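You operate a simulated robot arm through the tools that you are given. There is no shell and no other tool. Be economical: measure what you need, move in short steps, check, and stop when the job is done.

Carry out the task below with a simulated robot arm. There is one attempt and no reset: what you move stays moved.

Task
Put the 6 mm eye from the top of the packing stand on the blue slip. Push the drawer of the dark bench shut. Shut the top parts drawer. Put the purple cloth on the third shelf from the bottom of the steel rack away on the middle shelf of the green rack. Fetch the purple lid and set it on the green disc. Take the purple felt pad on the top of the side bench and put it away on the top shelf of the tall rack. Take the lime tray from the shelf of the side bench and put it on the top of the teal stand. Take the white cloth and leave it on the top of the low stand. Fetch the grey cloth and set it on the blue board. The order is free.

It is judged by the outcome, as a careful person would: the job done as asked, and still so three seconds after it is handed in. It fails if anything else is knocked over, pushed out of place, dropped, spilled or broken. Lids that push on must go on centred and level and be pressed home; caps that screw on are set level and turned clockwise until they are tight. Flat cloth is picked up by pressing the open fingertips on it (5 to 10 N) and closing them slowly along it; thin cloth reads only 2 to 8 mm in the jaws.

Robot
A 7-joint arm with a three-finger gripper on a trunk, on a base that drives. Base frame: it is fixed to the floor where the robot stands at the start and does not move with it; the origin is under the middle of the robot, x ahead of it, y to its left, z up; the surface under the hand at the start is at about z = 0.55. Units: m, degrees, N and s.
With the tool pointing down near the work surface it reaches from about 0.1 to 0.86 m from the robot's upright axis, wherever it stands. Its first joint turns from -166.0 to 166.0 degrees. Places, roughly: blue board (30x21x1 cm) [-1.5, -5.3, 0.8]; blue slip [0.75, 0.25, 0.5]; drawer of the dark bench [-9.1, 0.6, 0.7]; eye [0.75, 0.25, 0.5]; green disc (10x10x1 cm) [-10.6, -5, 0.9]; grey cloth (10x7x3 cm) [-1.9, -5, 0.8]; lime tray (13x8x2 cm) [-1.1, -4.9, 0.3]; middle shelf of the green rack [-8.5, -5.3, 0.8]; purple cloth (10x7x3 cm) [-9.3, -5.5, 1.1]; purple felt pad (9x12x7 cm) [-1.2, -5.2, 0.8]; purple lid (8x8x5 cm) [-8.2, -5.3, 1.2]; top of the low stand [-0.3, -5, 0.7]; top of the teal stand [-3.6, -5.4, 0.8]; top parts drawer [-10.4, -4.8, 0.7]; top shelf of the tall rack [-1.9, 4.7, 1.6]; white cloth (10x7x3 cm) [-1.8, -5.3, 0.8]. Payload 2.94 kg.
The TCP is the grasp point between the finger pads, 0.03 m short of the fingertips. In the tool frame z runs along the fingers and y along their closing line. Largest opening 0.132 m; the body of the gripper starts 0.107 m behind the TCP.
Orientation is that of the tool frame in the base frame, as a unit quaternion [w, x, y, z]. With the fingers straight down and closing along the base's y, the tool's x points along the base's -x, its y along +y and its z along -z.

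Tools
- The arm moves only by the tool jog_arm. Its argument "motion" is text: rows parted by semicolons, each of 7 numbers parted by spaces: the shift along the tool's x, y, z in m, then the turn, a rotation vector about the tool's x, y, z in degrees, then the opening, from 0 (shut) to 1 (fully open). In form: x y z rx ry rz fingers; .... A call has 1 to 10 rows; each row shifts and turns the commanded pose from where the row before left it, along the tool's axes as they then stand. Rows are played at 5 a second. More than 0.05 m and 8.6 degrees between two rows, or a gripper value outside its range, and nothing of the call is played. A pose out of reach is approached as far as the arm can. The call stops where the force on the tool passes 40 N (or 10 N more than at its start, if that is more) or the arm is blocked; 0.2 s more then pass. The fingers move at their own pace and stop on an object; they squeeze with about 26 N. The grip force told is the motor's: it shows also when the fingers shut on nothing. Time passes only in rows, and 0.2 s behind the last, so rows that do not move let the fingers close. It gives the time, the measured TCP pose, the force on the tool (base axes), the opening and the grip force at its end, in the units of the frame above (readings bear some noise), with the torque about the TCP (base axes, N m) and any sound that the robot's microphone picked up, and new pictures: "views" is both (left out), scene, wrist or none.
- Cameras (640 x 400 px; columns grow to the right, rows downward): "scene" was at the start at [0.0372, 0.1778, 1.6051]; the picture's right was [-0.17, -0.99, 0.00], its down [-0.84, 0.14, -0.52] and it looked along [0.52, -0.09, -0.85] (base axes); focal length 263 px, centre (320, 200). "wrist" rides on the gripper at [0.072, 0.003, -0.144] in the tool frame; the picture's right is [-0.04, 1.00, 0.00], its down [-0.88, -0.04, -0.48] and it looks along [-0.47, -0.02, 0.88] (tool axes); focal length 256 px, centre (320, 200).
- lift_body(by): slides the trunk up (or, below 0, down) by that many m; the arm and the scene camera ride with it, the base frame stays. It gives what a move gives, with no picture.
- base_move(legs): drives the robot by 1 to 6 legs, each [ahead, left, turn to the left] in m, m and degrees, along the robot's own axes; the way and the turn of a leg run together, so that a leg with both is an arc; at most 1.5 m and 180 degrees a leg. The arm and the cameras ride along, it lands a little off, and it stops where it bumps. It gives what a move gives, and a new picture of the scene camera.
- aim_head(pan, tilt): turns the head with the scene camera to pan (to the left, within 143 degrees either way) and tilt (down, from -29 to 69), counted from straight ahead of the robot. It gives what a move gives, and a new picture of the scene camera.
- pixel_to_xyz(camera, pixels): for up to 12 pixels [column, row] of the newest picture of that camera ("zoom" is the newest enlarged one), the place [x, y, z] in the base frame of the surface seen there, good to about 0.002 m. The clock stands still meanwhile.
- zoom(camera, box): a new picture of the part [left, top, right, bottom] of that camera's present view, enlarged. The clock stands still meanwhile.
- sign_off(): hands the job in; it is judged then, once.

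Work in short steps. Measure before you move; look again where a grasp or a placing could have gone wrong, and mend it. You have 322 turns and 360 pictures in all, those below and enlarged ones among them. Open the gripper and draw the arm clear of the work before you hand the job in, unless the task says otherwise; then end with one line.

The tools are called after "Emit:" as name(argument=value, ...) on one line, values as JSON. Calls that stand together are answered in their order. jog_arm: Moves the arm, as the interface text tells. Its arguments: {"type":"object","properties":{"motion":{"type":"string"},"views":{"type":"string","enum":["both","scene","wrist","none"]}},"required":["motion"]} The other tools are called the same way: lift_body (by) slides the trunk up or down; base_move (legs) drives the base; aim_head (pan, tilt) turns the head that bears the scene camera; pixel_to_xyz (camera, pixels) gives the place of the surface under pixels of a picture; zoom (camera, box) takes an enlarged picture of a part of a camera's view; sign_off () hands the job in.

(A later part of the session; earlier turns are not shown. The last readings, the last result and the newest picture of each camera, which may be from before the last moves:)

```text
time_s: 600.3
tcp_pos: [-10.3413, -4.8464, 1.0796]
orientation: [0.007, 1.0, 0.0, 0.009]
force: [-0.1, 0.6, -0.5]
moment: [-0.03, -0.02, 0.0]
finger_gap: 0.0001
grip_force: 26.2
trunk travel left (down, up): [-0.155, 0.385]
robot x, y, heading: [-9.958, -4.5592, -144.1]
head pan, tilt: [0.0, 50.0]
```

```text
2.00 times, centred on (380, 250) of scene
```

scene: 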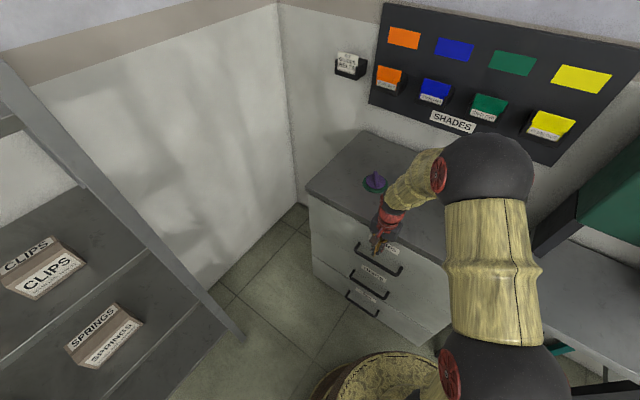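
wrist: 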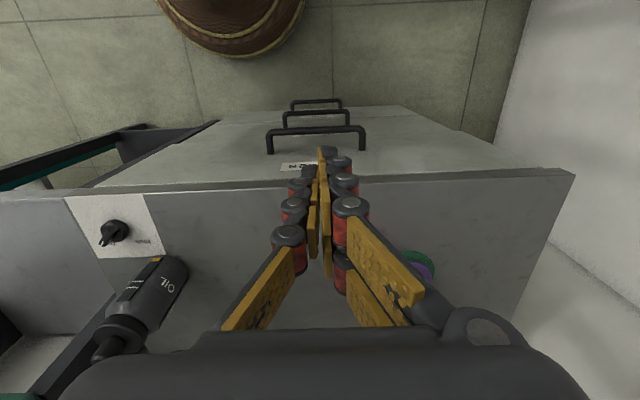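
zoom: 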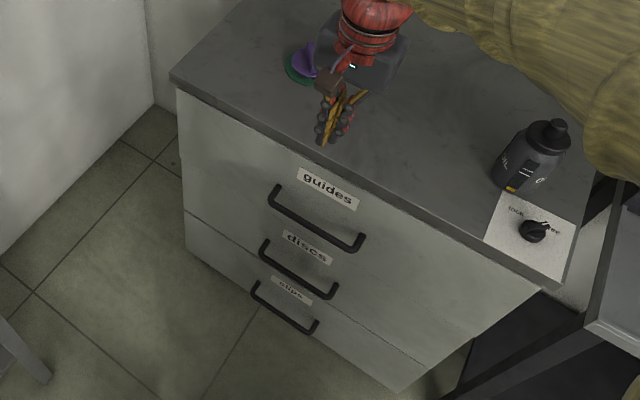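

The top drawer face is 8 mm proud of the others. Push once more to be sure.

Emit:
jog_arm(motion="0 0 0.045 0 0 0 0; 0 0 0.045 0 0 0 0; 0 0 0.045 0 0 0 0; 0 0 0.045 0 0 0 0; 0 0 0.045 0 0 0 0; 0 0 0.045 0 0 0 0; -0.03 0 0 0 0 0 0; -0.015 0 0 0 0 0 0; -0.008 0 0 0 0 0 0; -0.005 0 0 0 0 0 0", views="none")

Emit:
jog_arm(motion="-0.004 0 0 0 0 0 0; -0.004 0 0 0 0 0 0; -0.004 0 0 0 0 0 0; 0 0 0 0 0 0 0; 0 0 0 0 0 0 0", views="wrist")

Emit:
pixel_to_xyz(camera="wrist", pixels=[[150, 180], [480, 180], [160, 210], [440, 110], [250, 108]])

```text
time_s: 602.5
tcp_pos: [-10.3922, -4.8497, 0.8063]
orientation: [0.007, 1.0, -0.001, 0.009]
force: [2.9, -0.1, 1.0]
moment: [-0.02, 0.28, 0.05]
finger_gap: 0.0
grip_force: 25.9
trunk travel left (down, up): [-0.155, 0.385]
robot x, y, heading: [-9.9515, -4.5586, -144.5]
head pan, tilt: [0.0, 50.0]
```

```text
time_s: 603.0
tcp_pos: [-10.3919, -4.849, 0.8032]
orientation: [0.002, 1.0, 0.003, 0.013]
force: [10.8, 0.0, -1.6]
moment: [0.19, 1.0, 0.24]
finger_gap: 0.0004
grip_force: 26.0
trunk travel left (down, up): [-0.155, 0.385]
robot x, y, heading: [-9.9556, -4.5605, -144.3]
head pan, tilt: [0.0, 50.0]
stopped in row 2: the force on the tool passed its limit at 46 N (the readings are from after the stop); the commanded pose is now the measured one
```

wrist: 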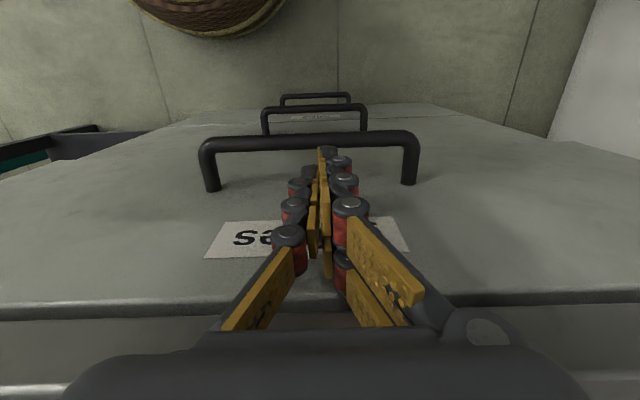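

```text
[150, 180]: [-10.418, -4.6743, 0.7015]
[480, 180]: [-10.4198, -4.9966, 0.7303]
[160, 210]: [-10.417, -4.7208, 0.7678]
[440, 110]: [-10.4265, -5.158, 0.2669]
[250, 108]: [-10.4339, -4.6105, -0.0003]
```

It's at a rigid stop: shut. Retract and prepare for the purple cloth; turn to face the steel rack.

Emit:
jog_arm(motion="0.03 0 0 0 0 0 0; 0.02 0 -0.03 0 0 0 0; 0 0 -0.045 0 0 0 0; 0 0 -0.045 0 0 0 0; 0 0 -0.045 0 0 0 0; 0 0 -0.045 0 0 0 0; 0 0 -0.045 0 0 0 0; 0 0 -0.045 0 0 0 0; 0 0 -0.045 0 0 0 0; 0 0 0 0 0 0 0", views="none")

Emit:
base_move(legs=[[0, 0, 85]])

Emit:
aim_head(pan=5, tilt=30)

```text
time_s: 605.2
tcp_pos: [-10.353, -4.8474, 1.1499]
orientation: [0.004, 1.0, 0.002, 0.011]
force: [0.3, 0.0, 0.0]
moment: [-0.01, 0.04, 0.02]
finger_gap: 0.0001
grip_force: 26.3
trunk travel left (down, up): [-0.155, 0.385]
robot x, y, heading: [-9.9534, -4.5624, -144.1]
head pan, tilt: [0.0, 50.0]
```

```text
time_s: 609.2
tcp_pos: [-9.7135, -4.9879, 1.1501]
orientation: [-0.004, 0.744, 0.668, 0.011]
force: [0.2, 0.4, -0.9]
moment: [-0.01, 0.01, -0.06]
finger_gap: 0.0001
grip_force: 25.5
trunk travel left (down, up): [-0.155, 0.385]
robot x, y, heading: [-9.9537, -4.5598, -60.8]
head pan, tilt: [0.0, 50.0]
```

scene: 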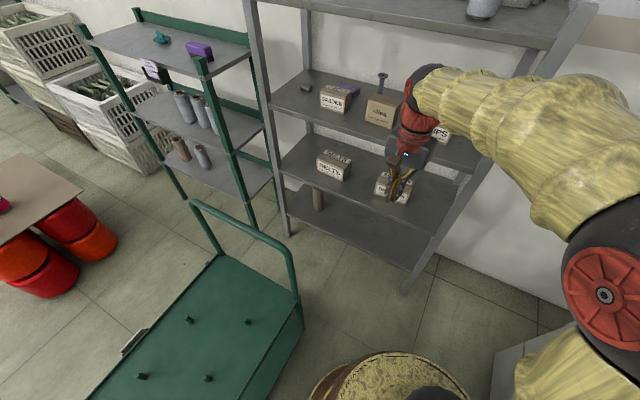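

```text
time_s: 610.0
tcp_pos: [-9.7132, -4.9873, 1.15]
orientation: [-0.005, 0.744, 0.668, 0.011]
force: [1.1, 0.0, -0.1]
moment: [0.02, 0.01, 0.0]
finger_gap: 0.0
grip_force: 26.6
trunk travel left (down, up): [-0.155, 0.385]
robot x, y, heading: [-9.9548, -4.5606, -60.8]
head pan, tilt: [5.0, 30.0]
```

scene: 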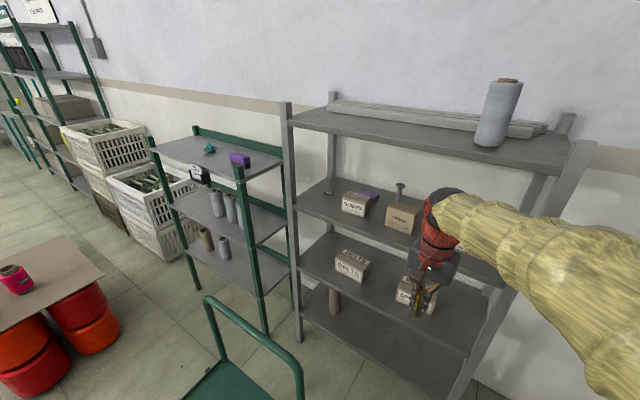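

Zoom on the third shelf.

Emit:
zoom(camera="scene", box=[290, 160, 450, 260])

Emit:
pixel_to_xyz(camera="scene", pixels=[[370, 190], [374, 196], [355, 195], [353, 208], [344, 200], [403, 213], [399, 192], [330, 187], [310, 205], [380, 235], [345, 125], [320, 125]])

```text
4.00 times, centred on (370, 210) of scene
```

zoom: 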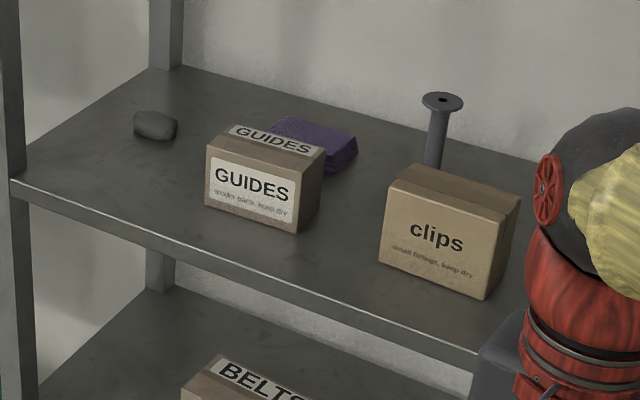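

```text
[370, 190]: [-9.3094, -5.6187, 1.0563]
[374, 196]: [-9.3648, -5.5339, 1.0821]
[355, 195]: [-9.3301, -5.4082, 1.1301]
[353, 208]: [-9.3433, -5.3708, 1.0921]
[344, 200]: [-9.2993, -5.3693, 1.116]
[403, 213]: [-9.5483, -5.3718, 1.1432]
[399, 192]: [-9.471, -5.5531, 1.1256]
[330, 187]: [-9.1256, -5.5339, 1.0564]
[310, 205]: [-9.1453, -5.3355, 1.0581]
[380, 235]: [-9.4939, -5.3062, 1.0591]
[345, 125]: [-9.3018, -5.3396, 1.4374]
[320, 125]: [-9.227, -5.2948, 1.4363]
```

The cloth lies behind the GUIDES box. Look closer for its extents and gaps.

Emit:
zoom(camera="scene", box=[335, 180, 391, 222])

Emit:
pixel_to_xyz(camera="zoom", pixels=[[300, 130], [250, 120], [420, 180], [330, 190], [200, 130], [130, 145], [310, 215], [440, 220], [400, 240], [240, 350], [105, 200], [400, 150]])

```text
9.52 times, centred on (363, 201) of scene
```

zoom: 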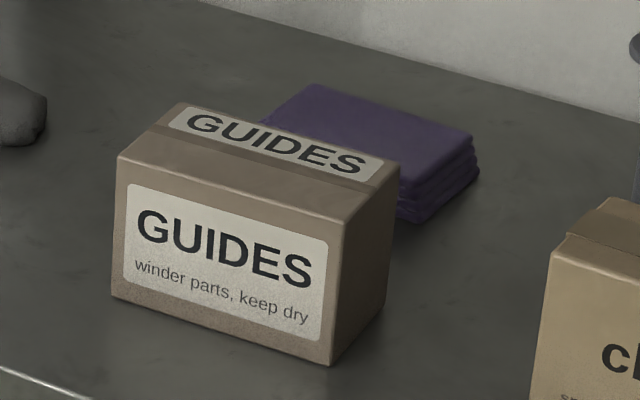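

```text
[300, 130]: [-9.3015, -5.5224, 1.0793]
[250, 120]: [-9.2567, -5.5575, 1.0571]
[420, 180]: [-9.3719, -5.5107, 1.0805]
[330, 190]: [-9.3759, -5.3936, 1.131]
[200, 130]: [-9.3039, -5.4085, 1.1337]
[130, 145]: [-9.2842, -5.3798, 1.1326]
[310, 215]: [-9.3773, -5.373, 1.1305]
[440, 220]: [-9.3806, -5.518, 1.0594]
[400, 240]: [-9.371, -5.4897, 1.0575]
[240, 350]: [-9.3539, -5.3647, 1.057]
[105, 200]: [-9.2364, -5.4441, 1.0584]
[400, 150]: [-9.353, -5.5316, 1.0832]
```

Cloth: x −9.28…−9.385, y −5.495…−5.57, top 1.082; there's a 6 cm gap behind the box. I'll come over the box with the tool tilted ~45° and camera uppermost, so first roll the tool 180° here.

Emit:
jog_arm(motion="0 0 0 0 0 8.5 0; 0 0 0 0 0 8.5 0; 0 0 0 0 0 8.5 0; 0 0 0 0 0 8.5 0; 0 0 0 0 0 8.5 0; 0 0 0 0 0 8.5 0; 0 0 0 0 0 8.5 0; 0 0 0 0 0 8.5 0; 0 0 0 0 0 8.5 0; 0 0 0 0 0 8.5 0", views="none")

Emit:
jog_arm(motion="0 0 0 0 0 8.5 0; 0 0 0 0 0 8.5 0; 0 0 0 0 0 8.5 0; 0 0 0 0 0 8.5 0; 0 0 0 0 0 8.5 0; 0 0 0 0 0 8.5 0; 0 0 0 0 0 8.5 0; 0 0 0 0 0 8.5 0; 0 0 0 0 0 8.5 0; 0 0 0 0 0 8.5 0", views="scene")

```text
time_s: 612.2
tcp_pos: [-9.7141, -4.9879, 1.1498]
orientation: [-0.012, 1.0, -0.01, 0.005]
force: [-0.3, 0.0, -0.1]
moment: [0.01, 0.0, 0.01]
finger_gap: 0.0002
grip_force: 25.7
trunk travel left (down, up): [-0.155, 0.385]
robot x, y, heading: [-9.955, -4.5581, -60.7]
head pan, tilt: [5.0, 30.0]
```

```text
time_s: 614.5
tcp_pos: [-9.8904, -5.0264, 1.1059]
orientation: [-0.043, 0.757, -0.652, 0.023]
force: [0.0, -0.8, 0.0]
moment: [0.05, -0.11, -0.02]
finger_gap: 0.0
grip_force: 26.2
out of reach, approached as far as the arm can: row 7, 8, 9, 10
trunk travel left (down, up): [-0.155, 0.385]
robot x, y, heading: [-9.9557, -4.5602, -60.7]
head pan, tilt: [5.0, 30.0]
```

scene: 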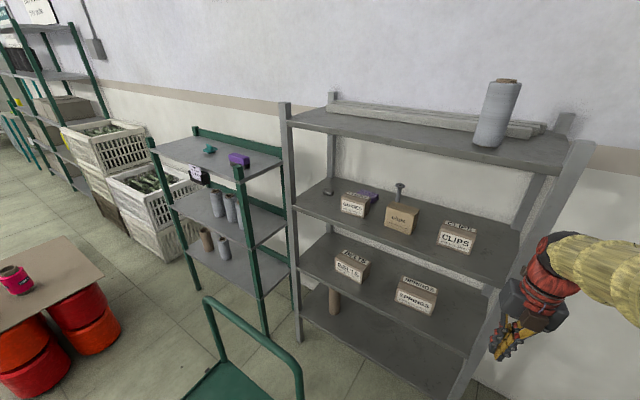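

Rolled with the camera away from me. Try tilting +45° here (fingers toward the rack but well in front of it).

Emit:
jog_arm(motion="0 0 0 0 7.5 0 0; 0 0 0 0 7.5 0 0; 0 0 0 0 7.5 0 0; 0 0 0 0 7.5 0 0; 0 0 0 0 7.5 0 0; 0 0 0 0 7.5 0 0; 0 0 0 0 0 0 0", views="both")

```text
time_s: 616.0
tcp_pos: [-9.8878, -5.0251, 1.1071]
orientation: [0.212, 0.691, -0.617, 0.312]
force: [-0.1, -0.1, 0.1]
moment: [0.01, 0.01, -0.04]
finger_gap: 0.0
grip_force: 26.1
trunk travel left (down, up): [-0.155, 0.385]
robot x, y, heading: [-9.9541, -4.5572, -60.7]
head pan, tilt: [5.0, 30.0]
```

scene: 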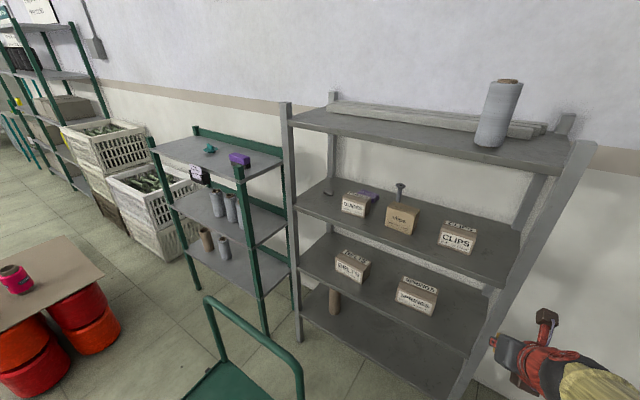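
wrist: 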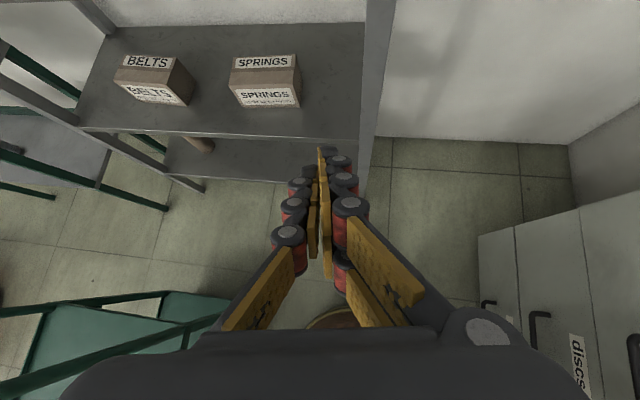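

Good pose (camera up, tilt ≈44°). Raise the hand 10 cm, then move the base to about (−9.84, −4.85).

Emit:
jog_arm(motion="0.023 -0.003 -0.024 0 0 0 0; 0.023 -0.003 -0.024 0 0 0 0; 0.023 -0.003 -0.024 0 0 0 0; 0 0 0 0 0 0 0", views="none")

Emit:
base_move(legs=[[0.29, -0.04, 0]])

Emit:
jog_arm(motion="0 0 0 0 0 0 0.5; 0 0 0 0 0 0 0.5", views="wrist")

```text
time_s: 617.0
tcp_pos: [-9.8872, -5.0258, 1.209]
orientation: [0.211, 0.691, -0.617, 0.311]
force: [-0.5, 0.4, 0.3]
moment: [0.0, -0.01, 0.0]
finger_gap: 0.0
grip_force: 26.0
trunk travel left (down, up): [-0.155, 0.385]
robot x, y, heading: [-9.9573, -4.5585, -60.7]
head pan, tilt: [5.0, 30.0]
```

```text
time_s: 619.1
tcp_pos: [-9.7774, -5.3013, 1.2081]
orientation: [0.21, 0.692, -0.616, 0.312]
force: [-0.8, -0.6, 0.0]
moment: [0.01, 0.03, -0.01]
finger_gap: 0.0002
grip_force: 25.5
trunk travel left (down, up): [-0.155, 0.385]
robot x, y, heading: [-9.8499, -4.8358, -60.5]
head pan, tilt: [5.0, 30.0]
```

scene: 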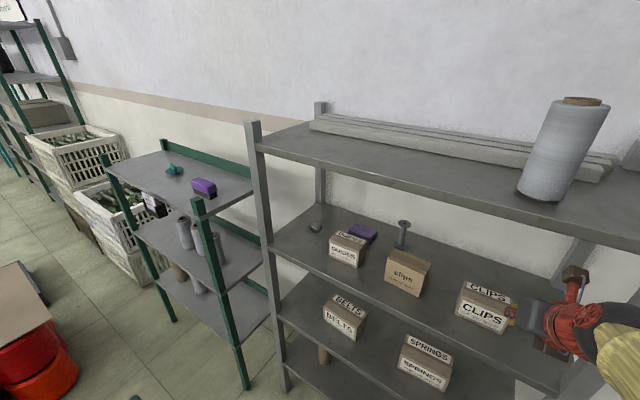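

```text
time_s: 619.7
tcp_pos: [-9.7768, -5.3008, 1.2075]
orientation: [0.211, 0.692, -0.616, 0.311]
force: [0.0, 0.0, -0.4]
moment: [-0.03, 0.0, 0.01]
finger_gap: 0.0399
grip_force: 0.1
trunk travel left (down, up): [-0.155, 0.385]
robot x, y, heading: [-9.8481, -4.834, -60.6]
head pan, tilt: [5.0, 30.0]
```

wrist: 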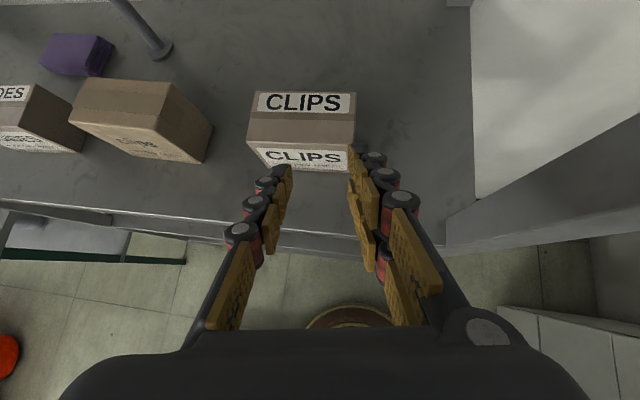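

Very clear view. Measure the cloth, box and bobbin from here.

Emit:
pixel_to_xyz(camera="wrist", pixels=[[60, 38], [98, 39], [83, 66], [44, 63], [108, 60], [75, 50], [35, 88], [82, 125], [135, 85], [160, 50], [30, 110], [90, 78]])

Emit:
zoom(camera="wrist", box=[0, 10, 180, 130])

```text
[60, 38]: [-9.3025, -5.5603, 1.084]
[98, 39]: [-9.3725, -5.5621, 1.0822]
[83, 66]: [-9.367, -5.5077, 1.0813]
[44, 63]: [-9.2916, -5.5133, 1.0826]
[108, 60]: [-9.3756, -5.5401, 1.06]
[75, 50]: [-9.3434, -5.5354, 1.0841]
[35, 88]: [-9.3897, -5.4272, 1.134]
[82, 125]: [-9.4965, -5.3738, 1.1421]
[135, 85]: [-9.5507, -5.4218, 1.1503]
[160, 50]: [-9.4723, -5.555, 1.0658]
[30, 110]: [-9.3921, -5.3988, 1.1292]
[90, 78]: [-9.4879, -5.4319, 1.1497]
```

```text
3.33 times, centred on (90, 70) of wrist
```

zoom: 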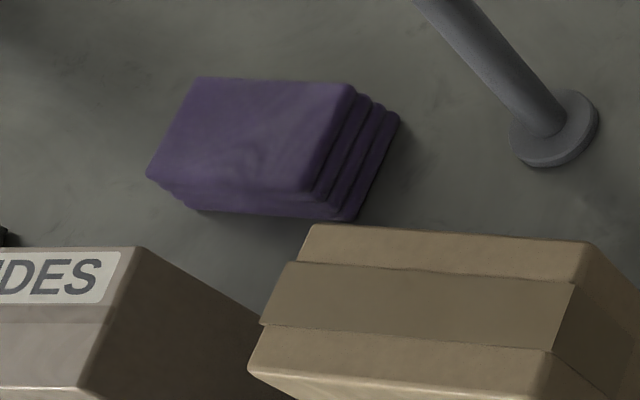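

Cloth centre (−9.333, −5.536), 9.2 × 6.5 cm, axis-aligned. Square up the tool (azimuth −y, fingers along x).

Emit:
jog_arm(motion="0 0 0 -4.9 0.65 5.05 0.5; 0 0 0 -4.9 0.65 5.05 0.5; 0 0 0 0 0 -7.6 0.5; 0 0 0 0 0 0 0.5", views="none")

```text
time_s: 620.7
tcp_pos: [-9.7773, -5.3, 1.2077]
orientation: [0.239, 0.714, -0.59, 0.29]
force: [0.1, -0.3, 0.4]
moment: [-0.02, 0.03, 0.04]
finger_gap: 0.0661
grip_force: 0.0
out of reach, approached as far as the arm can: row 1, 2
trunk travel left (down, up): [-0.155, 0.385]
robot x, y, heading: [-9.8494, -4.8326, -60.9]
head pan, tilt: [5.0, 30.0]
```

The roll is at a joint limit; I'll unwind the other way (−310°) after backing off a little.

Emit:
base_move(legs=[[-0.22, 0, 0]])

Emit:
jog_arm(motion="0 0 0 0 0 -8.5 0.5; 0 0 0 0 0 -8.5 0.5; 0 0 0 0 0 -8.5 0.5; 0 0 0 0 0 -8.5 0.5; 0 0 0 0 0 -8.5 0.5; 0 0 0 0 0 -8.5 0.5; 0 0 0 0 0 -8.5 0.5; 0 0 0 0 0 -8.5 0.5; 0 0 0 0 0 -8.5 0.5; 0 0 0 0 0 -8.5 0.5", views="none")

Emit:
jog_arm(motion="0 0 0 0 0 -8.5 0.5; 0 0 0 0 0 -8.5 0.5; 0 0 0 0 0 -8.5 0.5; 0 0 0 0 0 -8.5 0.5; 0 0 0 0 0 -8.5 0.5; 0 0 0 0 0 -8.5 0.5; 0 0 0 0 0 -8.5 0.5; 0 0 0 0 0 -8.5 0.5; 0 0 0 0 0 -8.5 0.5; 0 0 0 0 0 -8.5 0.5", views="none")

Emit:
jog_arm(motion="0 0 0 0 0 -8.5 0.5; 0 0 0 0 0 -8.5 0.5; 0 0 0 0 0 -8.5 0.5; 0 0 0 0 0 -8.5 0.5; 0 0 0 0 0 -8.5 0.5; 0 0 0 0 0 -8.5 0.5; 0 0 0 0 0 -8.5 0.5; 0 0 0 0 0 -8.5 0.5; 0 0 0 0 0 -8.5 0.5; 0 0 0 0 0 -8.5 0.5", views="scene")

```text
time_s: 622.4
tcp_pos: [-9.889, -5.1034, 1.2093]
orientation: [0.239, 0.714, -0.59, 0.29]
force: [-0.7, -1.2, 0.2]
moment: [-0.01, 0.01, 0.01]
finger_gap: 0.0662
grip_force: 0.1
trunk travel left (down, up): [-0.155, 0.385]
robot x, y, heading: [-9.9596, -4.6341, -60.6]
head pan, tilt: [5.0, 30.0]
```

scene: 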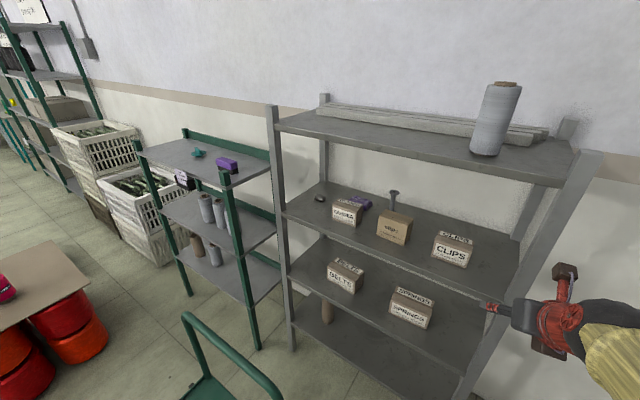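

```text
time_s: 624.6
tcp_pos: [-9.8898, -5.103, 1.2079]
orientation: [0.373, 0.925, 0.048, 0.051]
force: [-0.2, 0.1, 1.6]
moment: [-0.01, -0.03, 0.0]
finger_gap: 0.0659
grip_force: 0.0
trunk travel left (down, up): [-0.155, 0.385]
robot x, y, heading: [-9.9623, -4.6389, -60.7]
head pan, tilt: [5.0, 30.0]
```

```text
time_s: 626.8
tcp_pos: [-9.889, -5.1031, 1.2083]
orientation: [0.309, 0.651, 0.659, -0.215]
force: [-0.2, 0.1, -0.4]
moment: [0.03, 0.02, -0.01]
finger_gap: 0.0662
grip_force: 0.0
trunk travel left (down, up): [-0.155, 0.385]
robot x, y, heading: [-9.9578, -4.6351, -60.5]
head pan, tilt: [5.0, 30.0]
```

```text
time_s: 629.0
tcp_pos: [-9.8893, -5.1029, 1.2083]
orientation: [0.083, 0.033, 0.926, -0.367]
force: [0.0, 0.2, 0.9]
moment: [-0.01, -0.01, -0.01]
finger_gap: 0.066
grip_force: 0.0
trunk travel left (down, up): [-0.155, 0.385]
robot x, y, heading: [-9.9557, -4.638, -60.5]
head pan, tilt: [5.0, 30.0]
```

scene: 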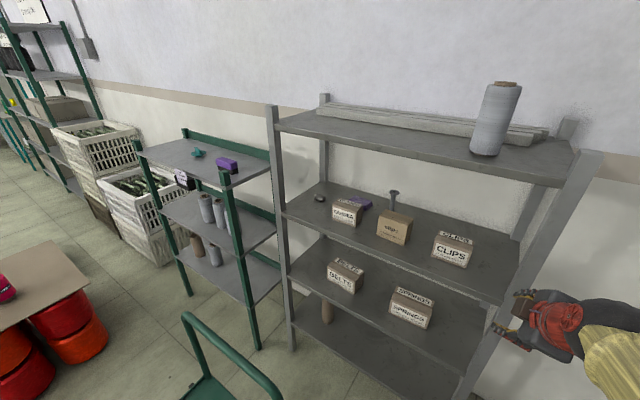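

Roll a further −60°, return to the rack, then adjust nearer the target.

Emit:
jog_arm(motion="0 0 0 0 0 -8.5 0.5; 0 0 0 0 0 -8.5 0.5; 0 0 0 0 0 -8.5 0.5; 0 0 0 0 0 -8.5 0.5; 0 0 0 0 0 -8.5 0.5; 0 0 0 0 0 -8.5 0.5; 0 0 0 0 0 -8.5 0.5; 0.01 0 0 0 0 0 0.5; 0 0 0 0 0 0 0.5", views="none")

Emit:
base_move(legs=[[0.2, 0, 0]])

```text
time_s: 631.0
tcp_pos: [-9.8939, -5.1095, 1.2126]
orientation: [-0.109, -0.43, 0.82, -0.361]
force: [-0.6, -1.3, 0.0]
moment: [0.02, -0.01, 0.02]
finger_gap: 0.066
grip_force: 0.1
trunk travel left (down, up): [-0.155, 0.385]
robot x, y, heading: [-9.9586, -4.6337, -60.4]
head pan, tilt: [5.0, 30.0]
```

```text
time_s: 632.6
tcp_pos: [-9.7955, -5.2825, 1.2122]
orientation: [-0.108, -0.431, 0.82, -0.361]
force: [-0.1, -0.6, 0.0]
moment: [0.01, 0.02, 0.04]
finger_gap: 0.066
grip_force: 0.1
trunk travel left (down, up): [-0.155, 0.385]
robot x, y, heading: [-9.8613, -4.8103, -60.3]
head pan, tilt: [5.0, 30.0]
```

scene: 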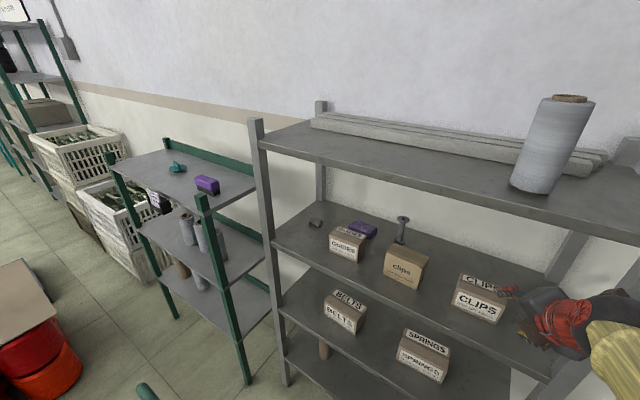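

Slide the hand east in front of the shelf to x≈−9.335.

Emit:
jog_arm(motion="-0.0286 -0.0359 0.0041 0 0 0 0.5; -0.0286 -0.0359 0.0041 0 0 0 0.5; -0.0286 -0.0359 0.0041 0 0 0 0.5; -0.0286 -0.0359 0.0041 0 0 0 0.5; -0.0286 -0.0359 0.0041 0 0 0 0.5; -0.0286 -0.0359 0.0041 0 0 0 0.5; -0.0286 -0.0359 0.0041 0 0 0 0.5; -0.0286 -0.0359 0.0041 0 0 0 0.5; -0.0286 -0.0359 0.0041 0 0 0 0.5; -0.0286 -0.0359 0.0041 0 0 0 0.5", views="both")

```text
time_s: 634.8
tcp_pos: [-9.3368, -5.2645, 1.2191]
orientation: [-0.109, -0.43, 0.821, -0.36]
force: [0.3, -0.2, 0.2]
moment: [-0.01, 0.01, 0.01]
finger_gap: 0.0662
grip_force: 0.0
trunk travel left (down, up): [-0.155, 0.385]
robot x, y, heading: [-9.8569, -4.8135, -60.8]
head pan, tilt: [5.0, 30.0]
```

scene: 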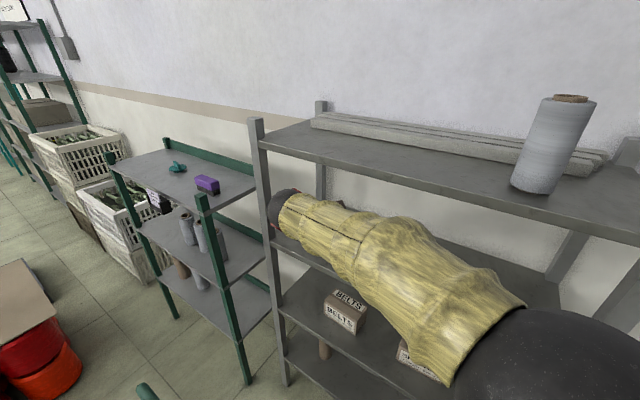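
wrist: 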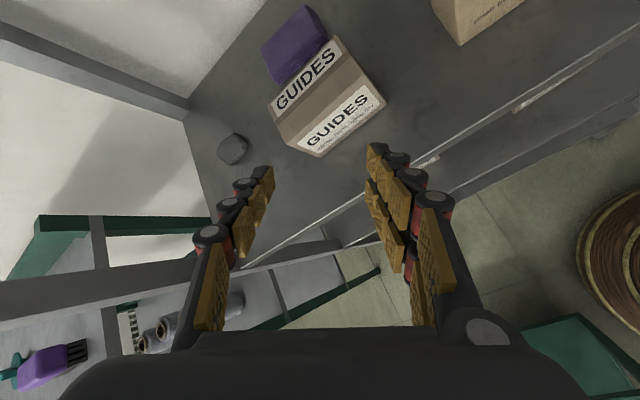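

Roll −45.6° and yaw −11° to square up.

Emit:
jog_arm(motion="0 0 0 0 0 -8 0.8; 0 0 0 0 0 -8 0.8; 0 0 0 0 0 -8 0.8; 0 0 0 0 0 -8 0.8; 0 0 0 0 0 -8 0.8; 0 0 0 0 0 -5.6 0.8; 0 0 0 -3.8 0 4 0.8; 0 0 0 -3.8 0 4 0.8; 0 0 0 0 0 0 0.8", views="wrist")

```text
time_s: 636.8
tcp_pos: [-9.3364, -5.2637, 1.2216]
orientation: [-0.266, -0.654, 0.656, -0.267]
force: [0.0, 0.4, -0.3]
moment: [-0.01, 0.03, -0.03]
finger_gap: 0.1056
grip_force: 0.0
trunk travel left (down, up): [-0.155, 0.385]
robot x, y, heading: [-9.8582, -4.811, -60.8]
head pan, tilt: [5.0, 30.0]
```

wrist: 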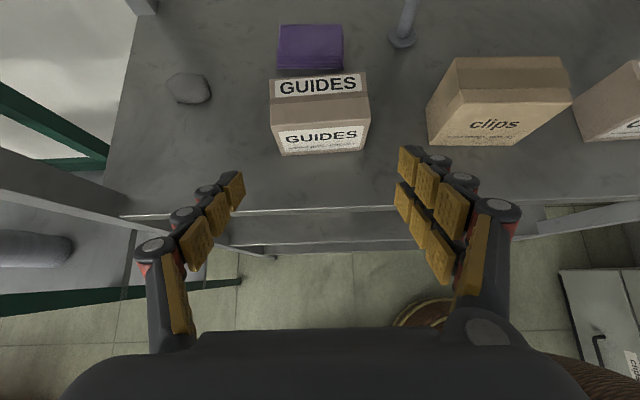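

Squared up nicely. Before going in, check how the wrist sits relative to the upper shelf edge.

Emit:
aim_head(pan=15, tilt=25)

Emit:
zoom(camera="scene", box=[240, 110, 480, 320])

Emit:
pixel_to_xyz(camera="zoom", pixels=[[250, 150], [200, 170], [300, 200], [350, 220], [180, 130], [260, 100], [400, 130], [230, 200]])

```text
time_s: 637.5
tcp_pos: [-9.336, -5.2644, 1.2222]
orientation: [-0.266, -0.654, 0.656, -0.266]
force: [-0.6, -0.4, 0.0]
moment: [0.03, 0.01, 0.0]
finger_gap: 0.1055
grip_force: 0.1
trunk travel left (down, up): [-0.155, 0.385]
robot x, y, heading: [-9.8579, -4.8094, -60.8]
head pan, tilt: [15.0, 25.0]
```

scene: 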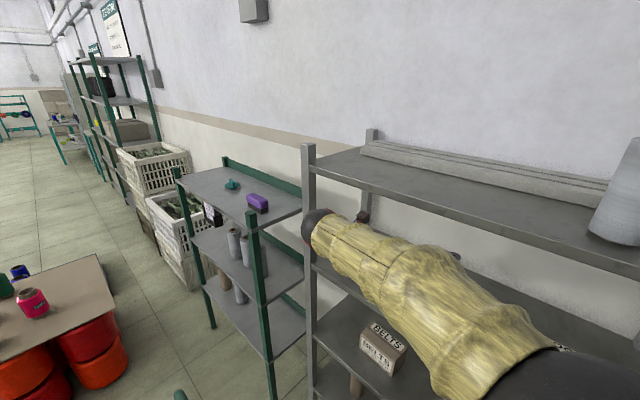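

```text
1.90 times, centred on (360, 215) of scene
```

zoom: 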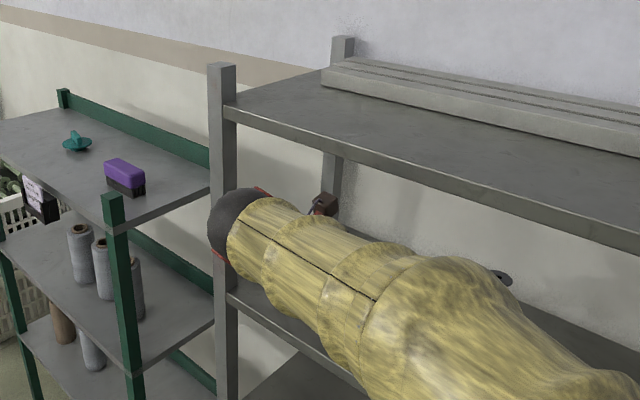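

```text
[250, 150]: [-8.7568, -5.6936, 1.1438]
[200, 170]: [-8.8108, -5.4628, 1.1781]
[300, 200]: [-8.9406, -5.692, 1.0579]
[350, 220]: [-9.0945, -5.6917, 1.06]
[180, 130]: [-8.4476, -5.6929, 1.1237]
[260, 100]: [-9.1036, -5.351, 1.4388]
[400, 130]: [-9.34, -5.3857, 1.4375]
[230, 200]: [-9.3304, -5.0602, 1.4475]
```

The wrist ball is ~0.26 m behind the TCP. Increase tilt to 50°, open fully, lower to z≈1.172 in front of the box.

Emit:
jog_arm(motion="0 0 0 0 5.7 0 1; -0.0076 -0.0015 0.0299 0 0 0 1; -0.0076 -0.0015 0.0299 0 0 0 1; 0 0 0 0 0 0 1", views="wrist")

```text
time_s: 638.5
tcp_pos: [-9.333, -5.3012, 1.1711]
orientation: [-0.298, -0.64, 0.642, -0.299]
force: [0.6, 0.0, 0.3]
moment: [0.04, 0.01, 0.02]
finger_gap: 0.1319
grip_force: 0.1
trunk travel left (down, up): [-0.155, 0.385]
robot x, y, heading: [-9.8583, -4.8141, -60.6]
head pan, tilt: [15.0, 25.0]
```

wrist: 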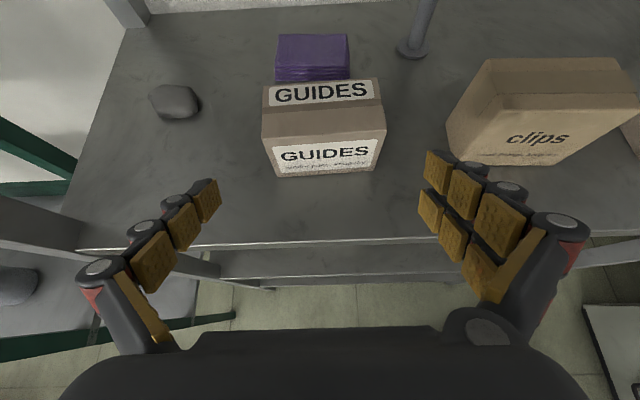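

Fingers straddle the box with room; re-measure the cloth's ends and bobbin.

Emit:
pixel_to_xyz(camera="wrist", pixels=[[279, 40], [347, 40], [279, 62], [347, 62], [313, 50], [400, 50], [265, 85], [380, 82], [455, 100]])

```text
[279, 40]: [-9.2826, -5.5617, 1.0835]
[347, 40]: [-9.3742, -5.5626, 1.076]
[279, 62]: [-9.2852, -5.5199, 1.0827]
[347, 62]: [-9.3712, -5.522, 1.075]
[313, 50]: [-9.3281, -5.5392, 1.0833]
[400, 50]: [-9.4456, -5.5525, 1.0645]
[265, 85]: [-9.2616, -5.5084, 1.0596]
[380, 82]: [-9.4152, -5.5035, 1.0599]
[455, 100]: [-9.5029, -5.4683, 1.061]
```

Advance over the box at this height (in two steps).

Emit:
jog_arm(motion="0.0273 -0.002 0.0326 0 0 0 1; 0.0273 -0.002 0.0326 0 0 0 1; 0 0 0 0 0 0 1", views="both")

```text
time_s: 639.3
tcp_pos: [-9.3298, -5.3862, 1.1708]
orientation: [-0.298, -0.64, 0.643, -0.298]
force: [0.4, -0.5, -0.2]
moment: [-0.03, 0.02, 0.0]
finger_gap: 0.132
grip_force: 0.1
trunk travel left (down, up): [-0.155, 0.385]
robot x, y, heading: [-9.8606, -4.8065, -60.6]
head pan, tilt: [15.0, 25.0]
```

scene: 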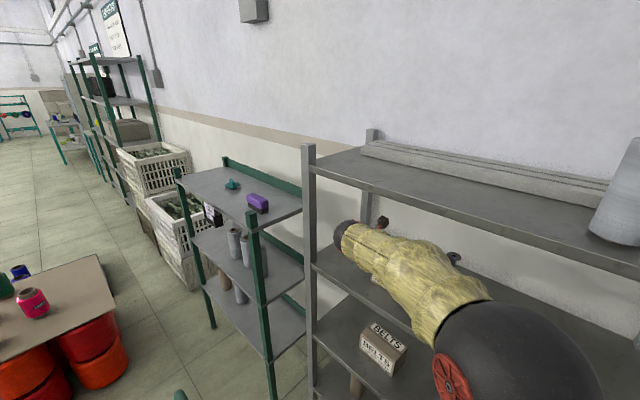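
wrist: 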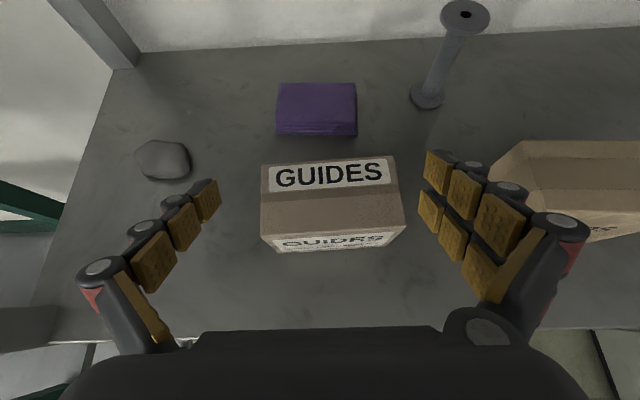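

Continue inward 8 cm.

Emit:
jog_arm(motion="0.0257 0 0.0306 0 0 0 1; 0.0257 0 0.0306 0 0 0 1; 0 0 0 0 0 0 1", views="wrist")

```text
time_s: 640.1
tcp_pos: [-9.3289, -5.464, 1.1704]
orientation: [-0.298, -0.64, 0.643, -0.298]
force: [0.6, -0.8, -0.1]
moment: [0.02, 0.03, -0.02]
finger_gap: 0.132
grip_force: 0.0
trunk travel left (down, up): [-0.155, 0.385]
robot x, y, heading: [-9.8606, -4.8125, -60.5]
head pan, tilt: [15.0, 25.0]
```

wrist: 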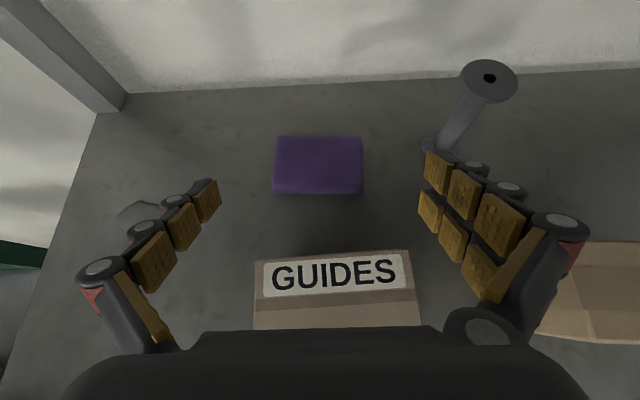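

Narrow slightly to clear the bobbin and descend behind the box.

Emit:
jog_arm(motion="0 0 0 0 0 0 0.88; -0.0057 0 0.0327 0 0 0 0.88; -0.0057 0 0.0327 0 0 0 0.88; 0 0 0 0 0 0 0.88", views="wrist")

```text
time_s: 641.1
tcp_pos: [-9.3284, -5.5066, 1.1207]
orientation: [-0.298, -0.64, 0.643, -0.298]
force: [-1.0, 0.2, 0.3]
moment: [0.06, 0.0, 0.03]
finger_gap: 0.1164
grip_force: 0.0
trunk travel left (down, up): [-0.155, 0.385]
robot x, y, heading: [-9.8601, -4.8098, -60.8]
head pan, tilt: [15.0, 25.0]
```

wrist: 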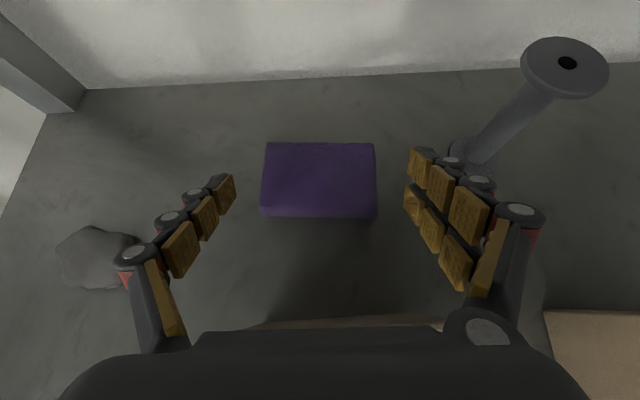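

Descend the rest, checking force.

Emit:
jog_arm(motion="-0.003 0 0.015 0 0 0 0.88; -0.002 0 0.011 0 0 0 0.88; -0.001 0 0.005 0 0 0 0.88; 0 0 0 0 0 0 0.88", views="wrist")

```text
time_s: 642.1
tcp_pos: [-9.3298, -5.5291, 1.096]
orientation: [-0.299, -0.64, 0.642, -0.299]
force: [0.3, 0.0, -0.4]
moment: [0.01, 0.0, 0.04]
finger_gap: 0.1161
grip_force: 0.1
trunk travel left (down, up): [-0.155, 0.385]
robot x, y, heading: [-9.8618, -4.8113, -60.5]
head pan, tilt: [15.0, 25.0]
```

wrist: 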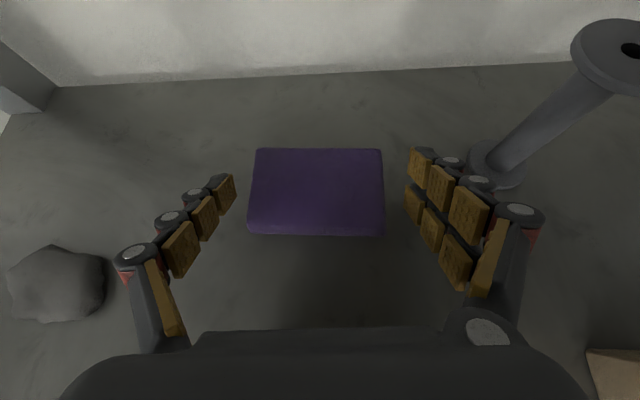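

In place with the cloth between the fingers. Close.

Emit:
jog_arm(motion="0 0 0 0 0 0 0.6; 0 0 0 0 0 0 0; 0 0 0 0 0 0 0; 0 0 0 0 0 0 0; 0 0 0 0 0 0 0; 0 0 0 0 0 0 0", views="wrist")

```text
time_s: 643.5
tcp_pos: [-9.3293, -5.5278, 1.0961]
orientation: [-0.298, -0.64, 0.642, -0.299]
force: [0.3, 1.1, 2.5]
moment: [0.0, 0.02, -0.04]
finger_gap: 0.0992
grip_force: 26.3
trunk travel left (down, up): [-0.155, 0.385]
robot x, y, heading: [-9.8569, -4.8136, -60.4]
head pan, tilt: [15.0, 25.0]
```

wrist: 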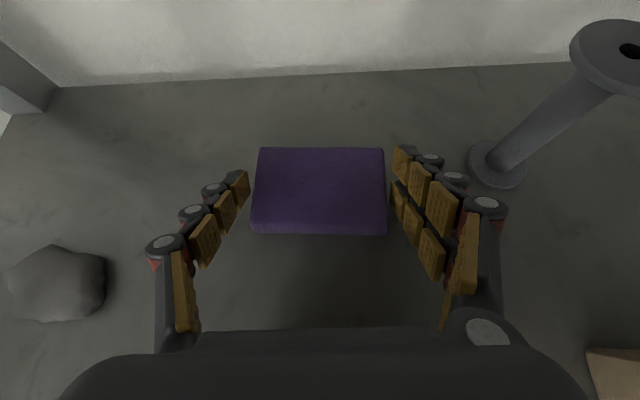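

Gap 99 mm at 26 N: gripping. Lift 3 cm straight up and check.

Emit:
jog_arm(motion="0.0077 0 -0.0064 0 0 0 0; 0.0077 0 -0.0064 0 0 0 0; 0.0077 0 -0.0064 0 0 0 0; 0 0 0 0 0 0 0", views="wrist")

```text
time_s: 644.5
tcp_pos: [-9.3291, -5.5281, 1.1244]
orientation: [-0.298, -0.639, 0.643, -0.298]
force: [0.9, 1.2, -0.2]
moment: [0.04, -0.01, 0.01]
finger_gap: 0.099
grip_force: 26.5
trunk travel left (down, up): [-0.155, 0.385]
robot x, y, heading: [-9.8609, -4.8128, -60.6]
head pan, tilt: [15.0, 25.0]
```

wrist: 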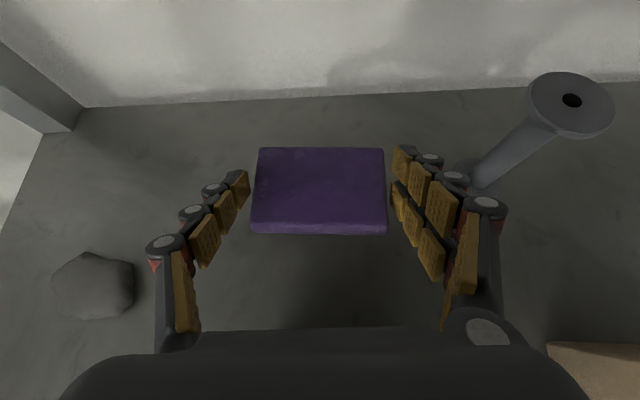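

Cloth is up. Before retreating over the box (needs TCP z≈1.18), check the wrist's clearance to the upper shelf lip.

Emit:
jog_arm(motion="0.0115 0 -0.0096 0 0 0 0; 0.0115 0 -0.0096 0 0 0 0; 0 0 0 0 0 0 0", views="both")

Emit:
zoom(camera="scene", box=[300, 130, 540, 330])

```text
time_s: 645.3
tcp_pos: [-9.33, -5.5284, 1.155]
orientation: [-0.298, -0.64, 0.641, -0.299]
force: [-0.9, -0.4, -0.3]
moment: [0.0, -0.05, -0.04]
finger_gap: 0.0991
grip_force: 25.8
trunk travel left (down, up): [-0.155, 0.385]
robot x, y, heading: [-9.8574, -4.8127, -60.5]
head pan, tilt: [15.0, 25.0]
```

scene: 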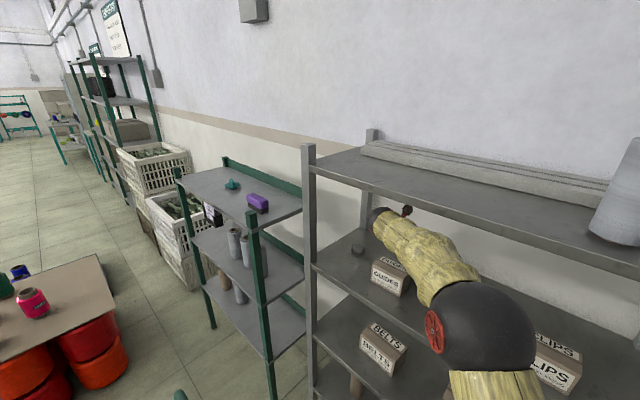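
wrist: 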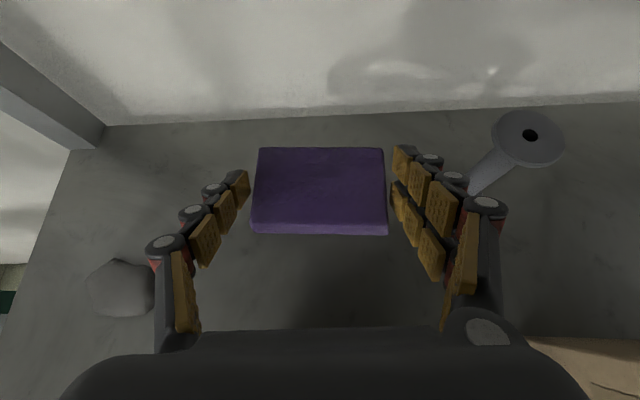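

```text
2.00 times, centred on (420, 230) of scene
```

zoom: 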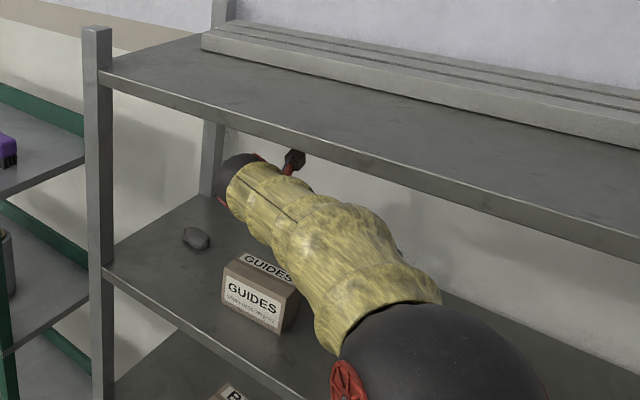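

Emit:
pixel_to_xyz(camera="zoom", pixels=[[300, 205], [350, 215], [390, 240], [245, 170], [420, 275], [300, 145], [350, 165], [400, 190], [300, 135], [420, 320], [500, 350]])

```text
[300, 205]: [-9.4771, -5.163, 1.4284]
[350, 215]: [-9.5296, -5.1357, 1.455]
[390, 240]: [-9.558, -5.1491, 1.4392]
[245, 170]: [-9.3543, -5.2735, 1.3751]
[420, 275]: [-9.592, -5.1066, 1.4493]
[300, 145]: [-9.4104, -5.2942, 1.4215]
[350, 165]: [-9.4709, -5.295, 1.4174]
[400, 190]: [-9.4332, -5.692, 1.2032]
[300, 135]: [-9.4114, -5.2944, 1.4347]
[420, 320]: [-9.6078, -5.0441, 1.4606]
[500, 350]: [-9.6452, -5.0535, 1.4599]
```

Moving out draws the wrist away from the lip. Retreat 5 cm, rise 2.7 cm, then out over the box.

Emit:
jog_arm(motion="-0.0161 0 -0.0192 0 0 0 0; -0.0161 0 -0.0192 0 0 0 0; 0.0103 0 -0.0087 0 0 0 0; 0.0103 0 -0.0087 0 0 0 0; -0.0193 0 -0.023 0 0 0 0; -0.0193 0 -0.023 0 0 0 0; 0 0 0 0 0 0 0", views="both")

```text
time_s: 646.9
tcp_pos: [-9.3274, -5.4169, 1.1837]
orientation: [-0.298, -0.64, 0.642, -0.298]
force: [-0.3, 1.0, -0.4]
moment: [0.01, 0.0, -0.03]
finger_gap: 0.0991
grip_force: 26.6
trunk travel left (down, up): [-0.155, 0.385]
robot x, y, heading: [-9.8602, -4.8099, -60.5]
head pan, tilt: [15.0, 25.0]
```

scene: 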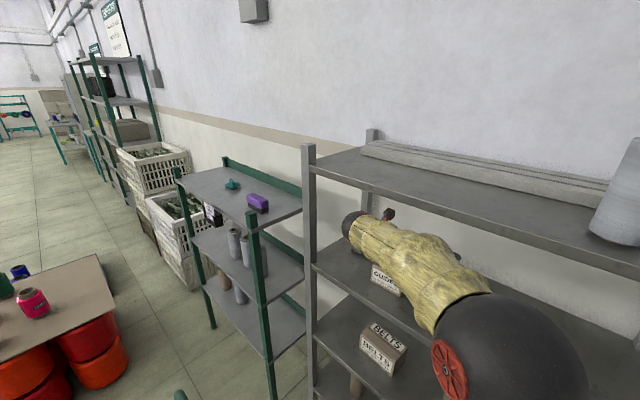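
wrist: 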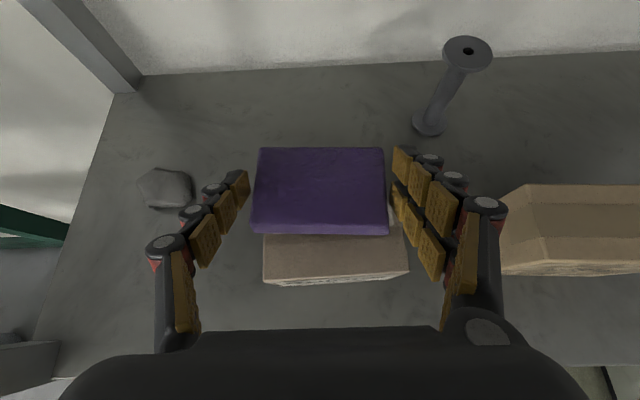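

Clearing well. Continue straight out 22 cm.

Emit:
jog_arm(motion="-0.0257 0 -0.0306 0 0 0 0; -0.0257 0 -0.0306 0 0 0 0; -0.0257 0 -0.0306 0 0 0 0; -0.0257 0 -0.0306 0 0 0 0; -0.0257 0 -0.0306 0 0 0 0; -0.0257 0 -0.0306 0 0 0 0; 0 0 0 0 0 0 0", views="wrist")

```text
time_s: 648.5
tcp_pos: [-9.329, -5.1763, 1.1835]
orientation: [-0.298, -0.64, 0.642, -0.298]
force: [0.5, -0.4, -0.7]
moment: [-0.02, -0.02, 0.01]
finger_gap: 0.0991
grip_force: 26.1
trunk travel left (down, up): [-0.155, 0.385]
robot x, y, heading: [-9.8619, -4.8092, -60.6]
head pan, tilt: [15.0, 25.0]
```

wrist: 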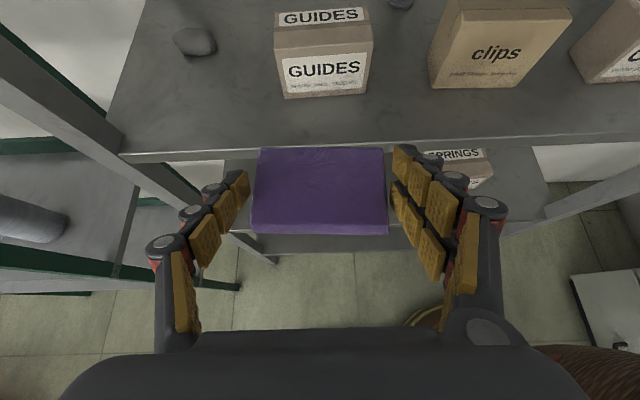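

Cloth is out. Raise the trunk 0.3 for safe travel, then drive around the cart to the green rack.

Emit:
lift_body(by=0.3)

Emit:
base_move(legs=[[-0.3, 0.03, 0], [-0.7, -0.36, 0]])

```text
time_s: 651.5
tcp_pos: [-9.3292, -5.1791, 1.4821]
orientation: [-0.299, -0.64, 0.642, -0.299]
force: [-0.1, 0.6, -0.8]
moment: [0.01, 0.0, 0.0]
finger_gap: 0.099
grip_force: 26.2
trunk travel left (down, up): [-0.455, 0.085]
robot x, y, heading: [-9.8609, -4.811, -60.7]
head pan, tilt: [15.0, 25.0]
```

```text
time_s: 655.2
tcp_pos: [-9.7115, -4.7802, 1.4826]
orientation: [-0.317, -0.6, 0.679, -0.279]
force: [-0.4, 1.6, -1.0]
moment: [-0.03, 0.02, 0.0]
finger_gap: 0.099
grip_force: 25.9
trunk travel left (down, up): [-0.455, 0.085]
robot x, y, heading: [-10.1919, -4.3541, -67.5]
head pan, tilt: [15.0, 25.0]
stopped in leg 2: the robot was blocked; the commanded pose is now the measured one
```

scene: 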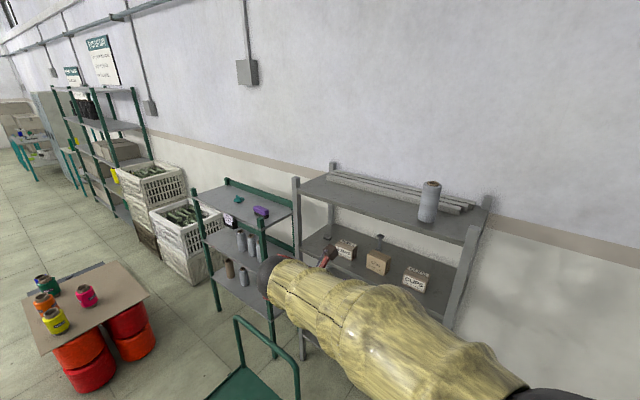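

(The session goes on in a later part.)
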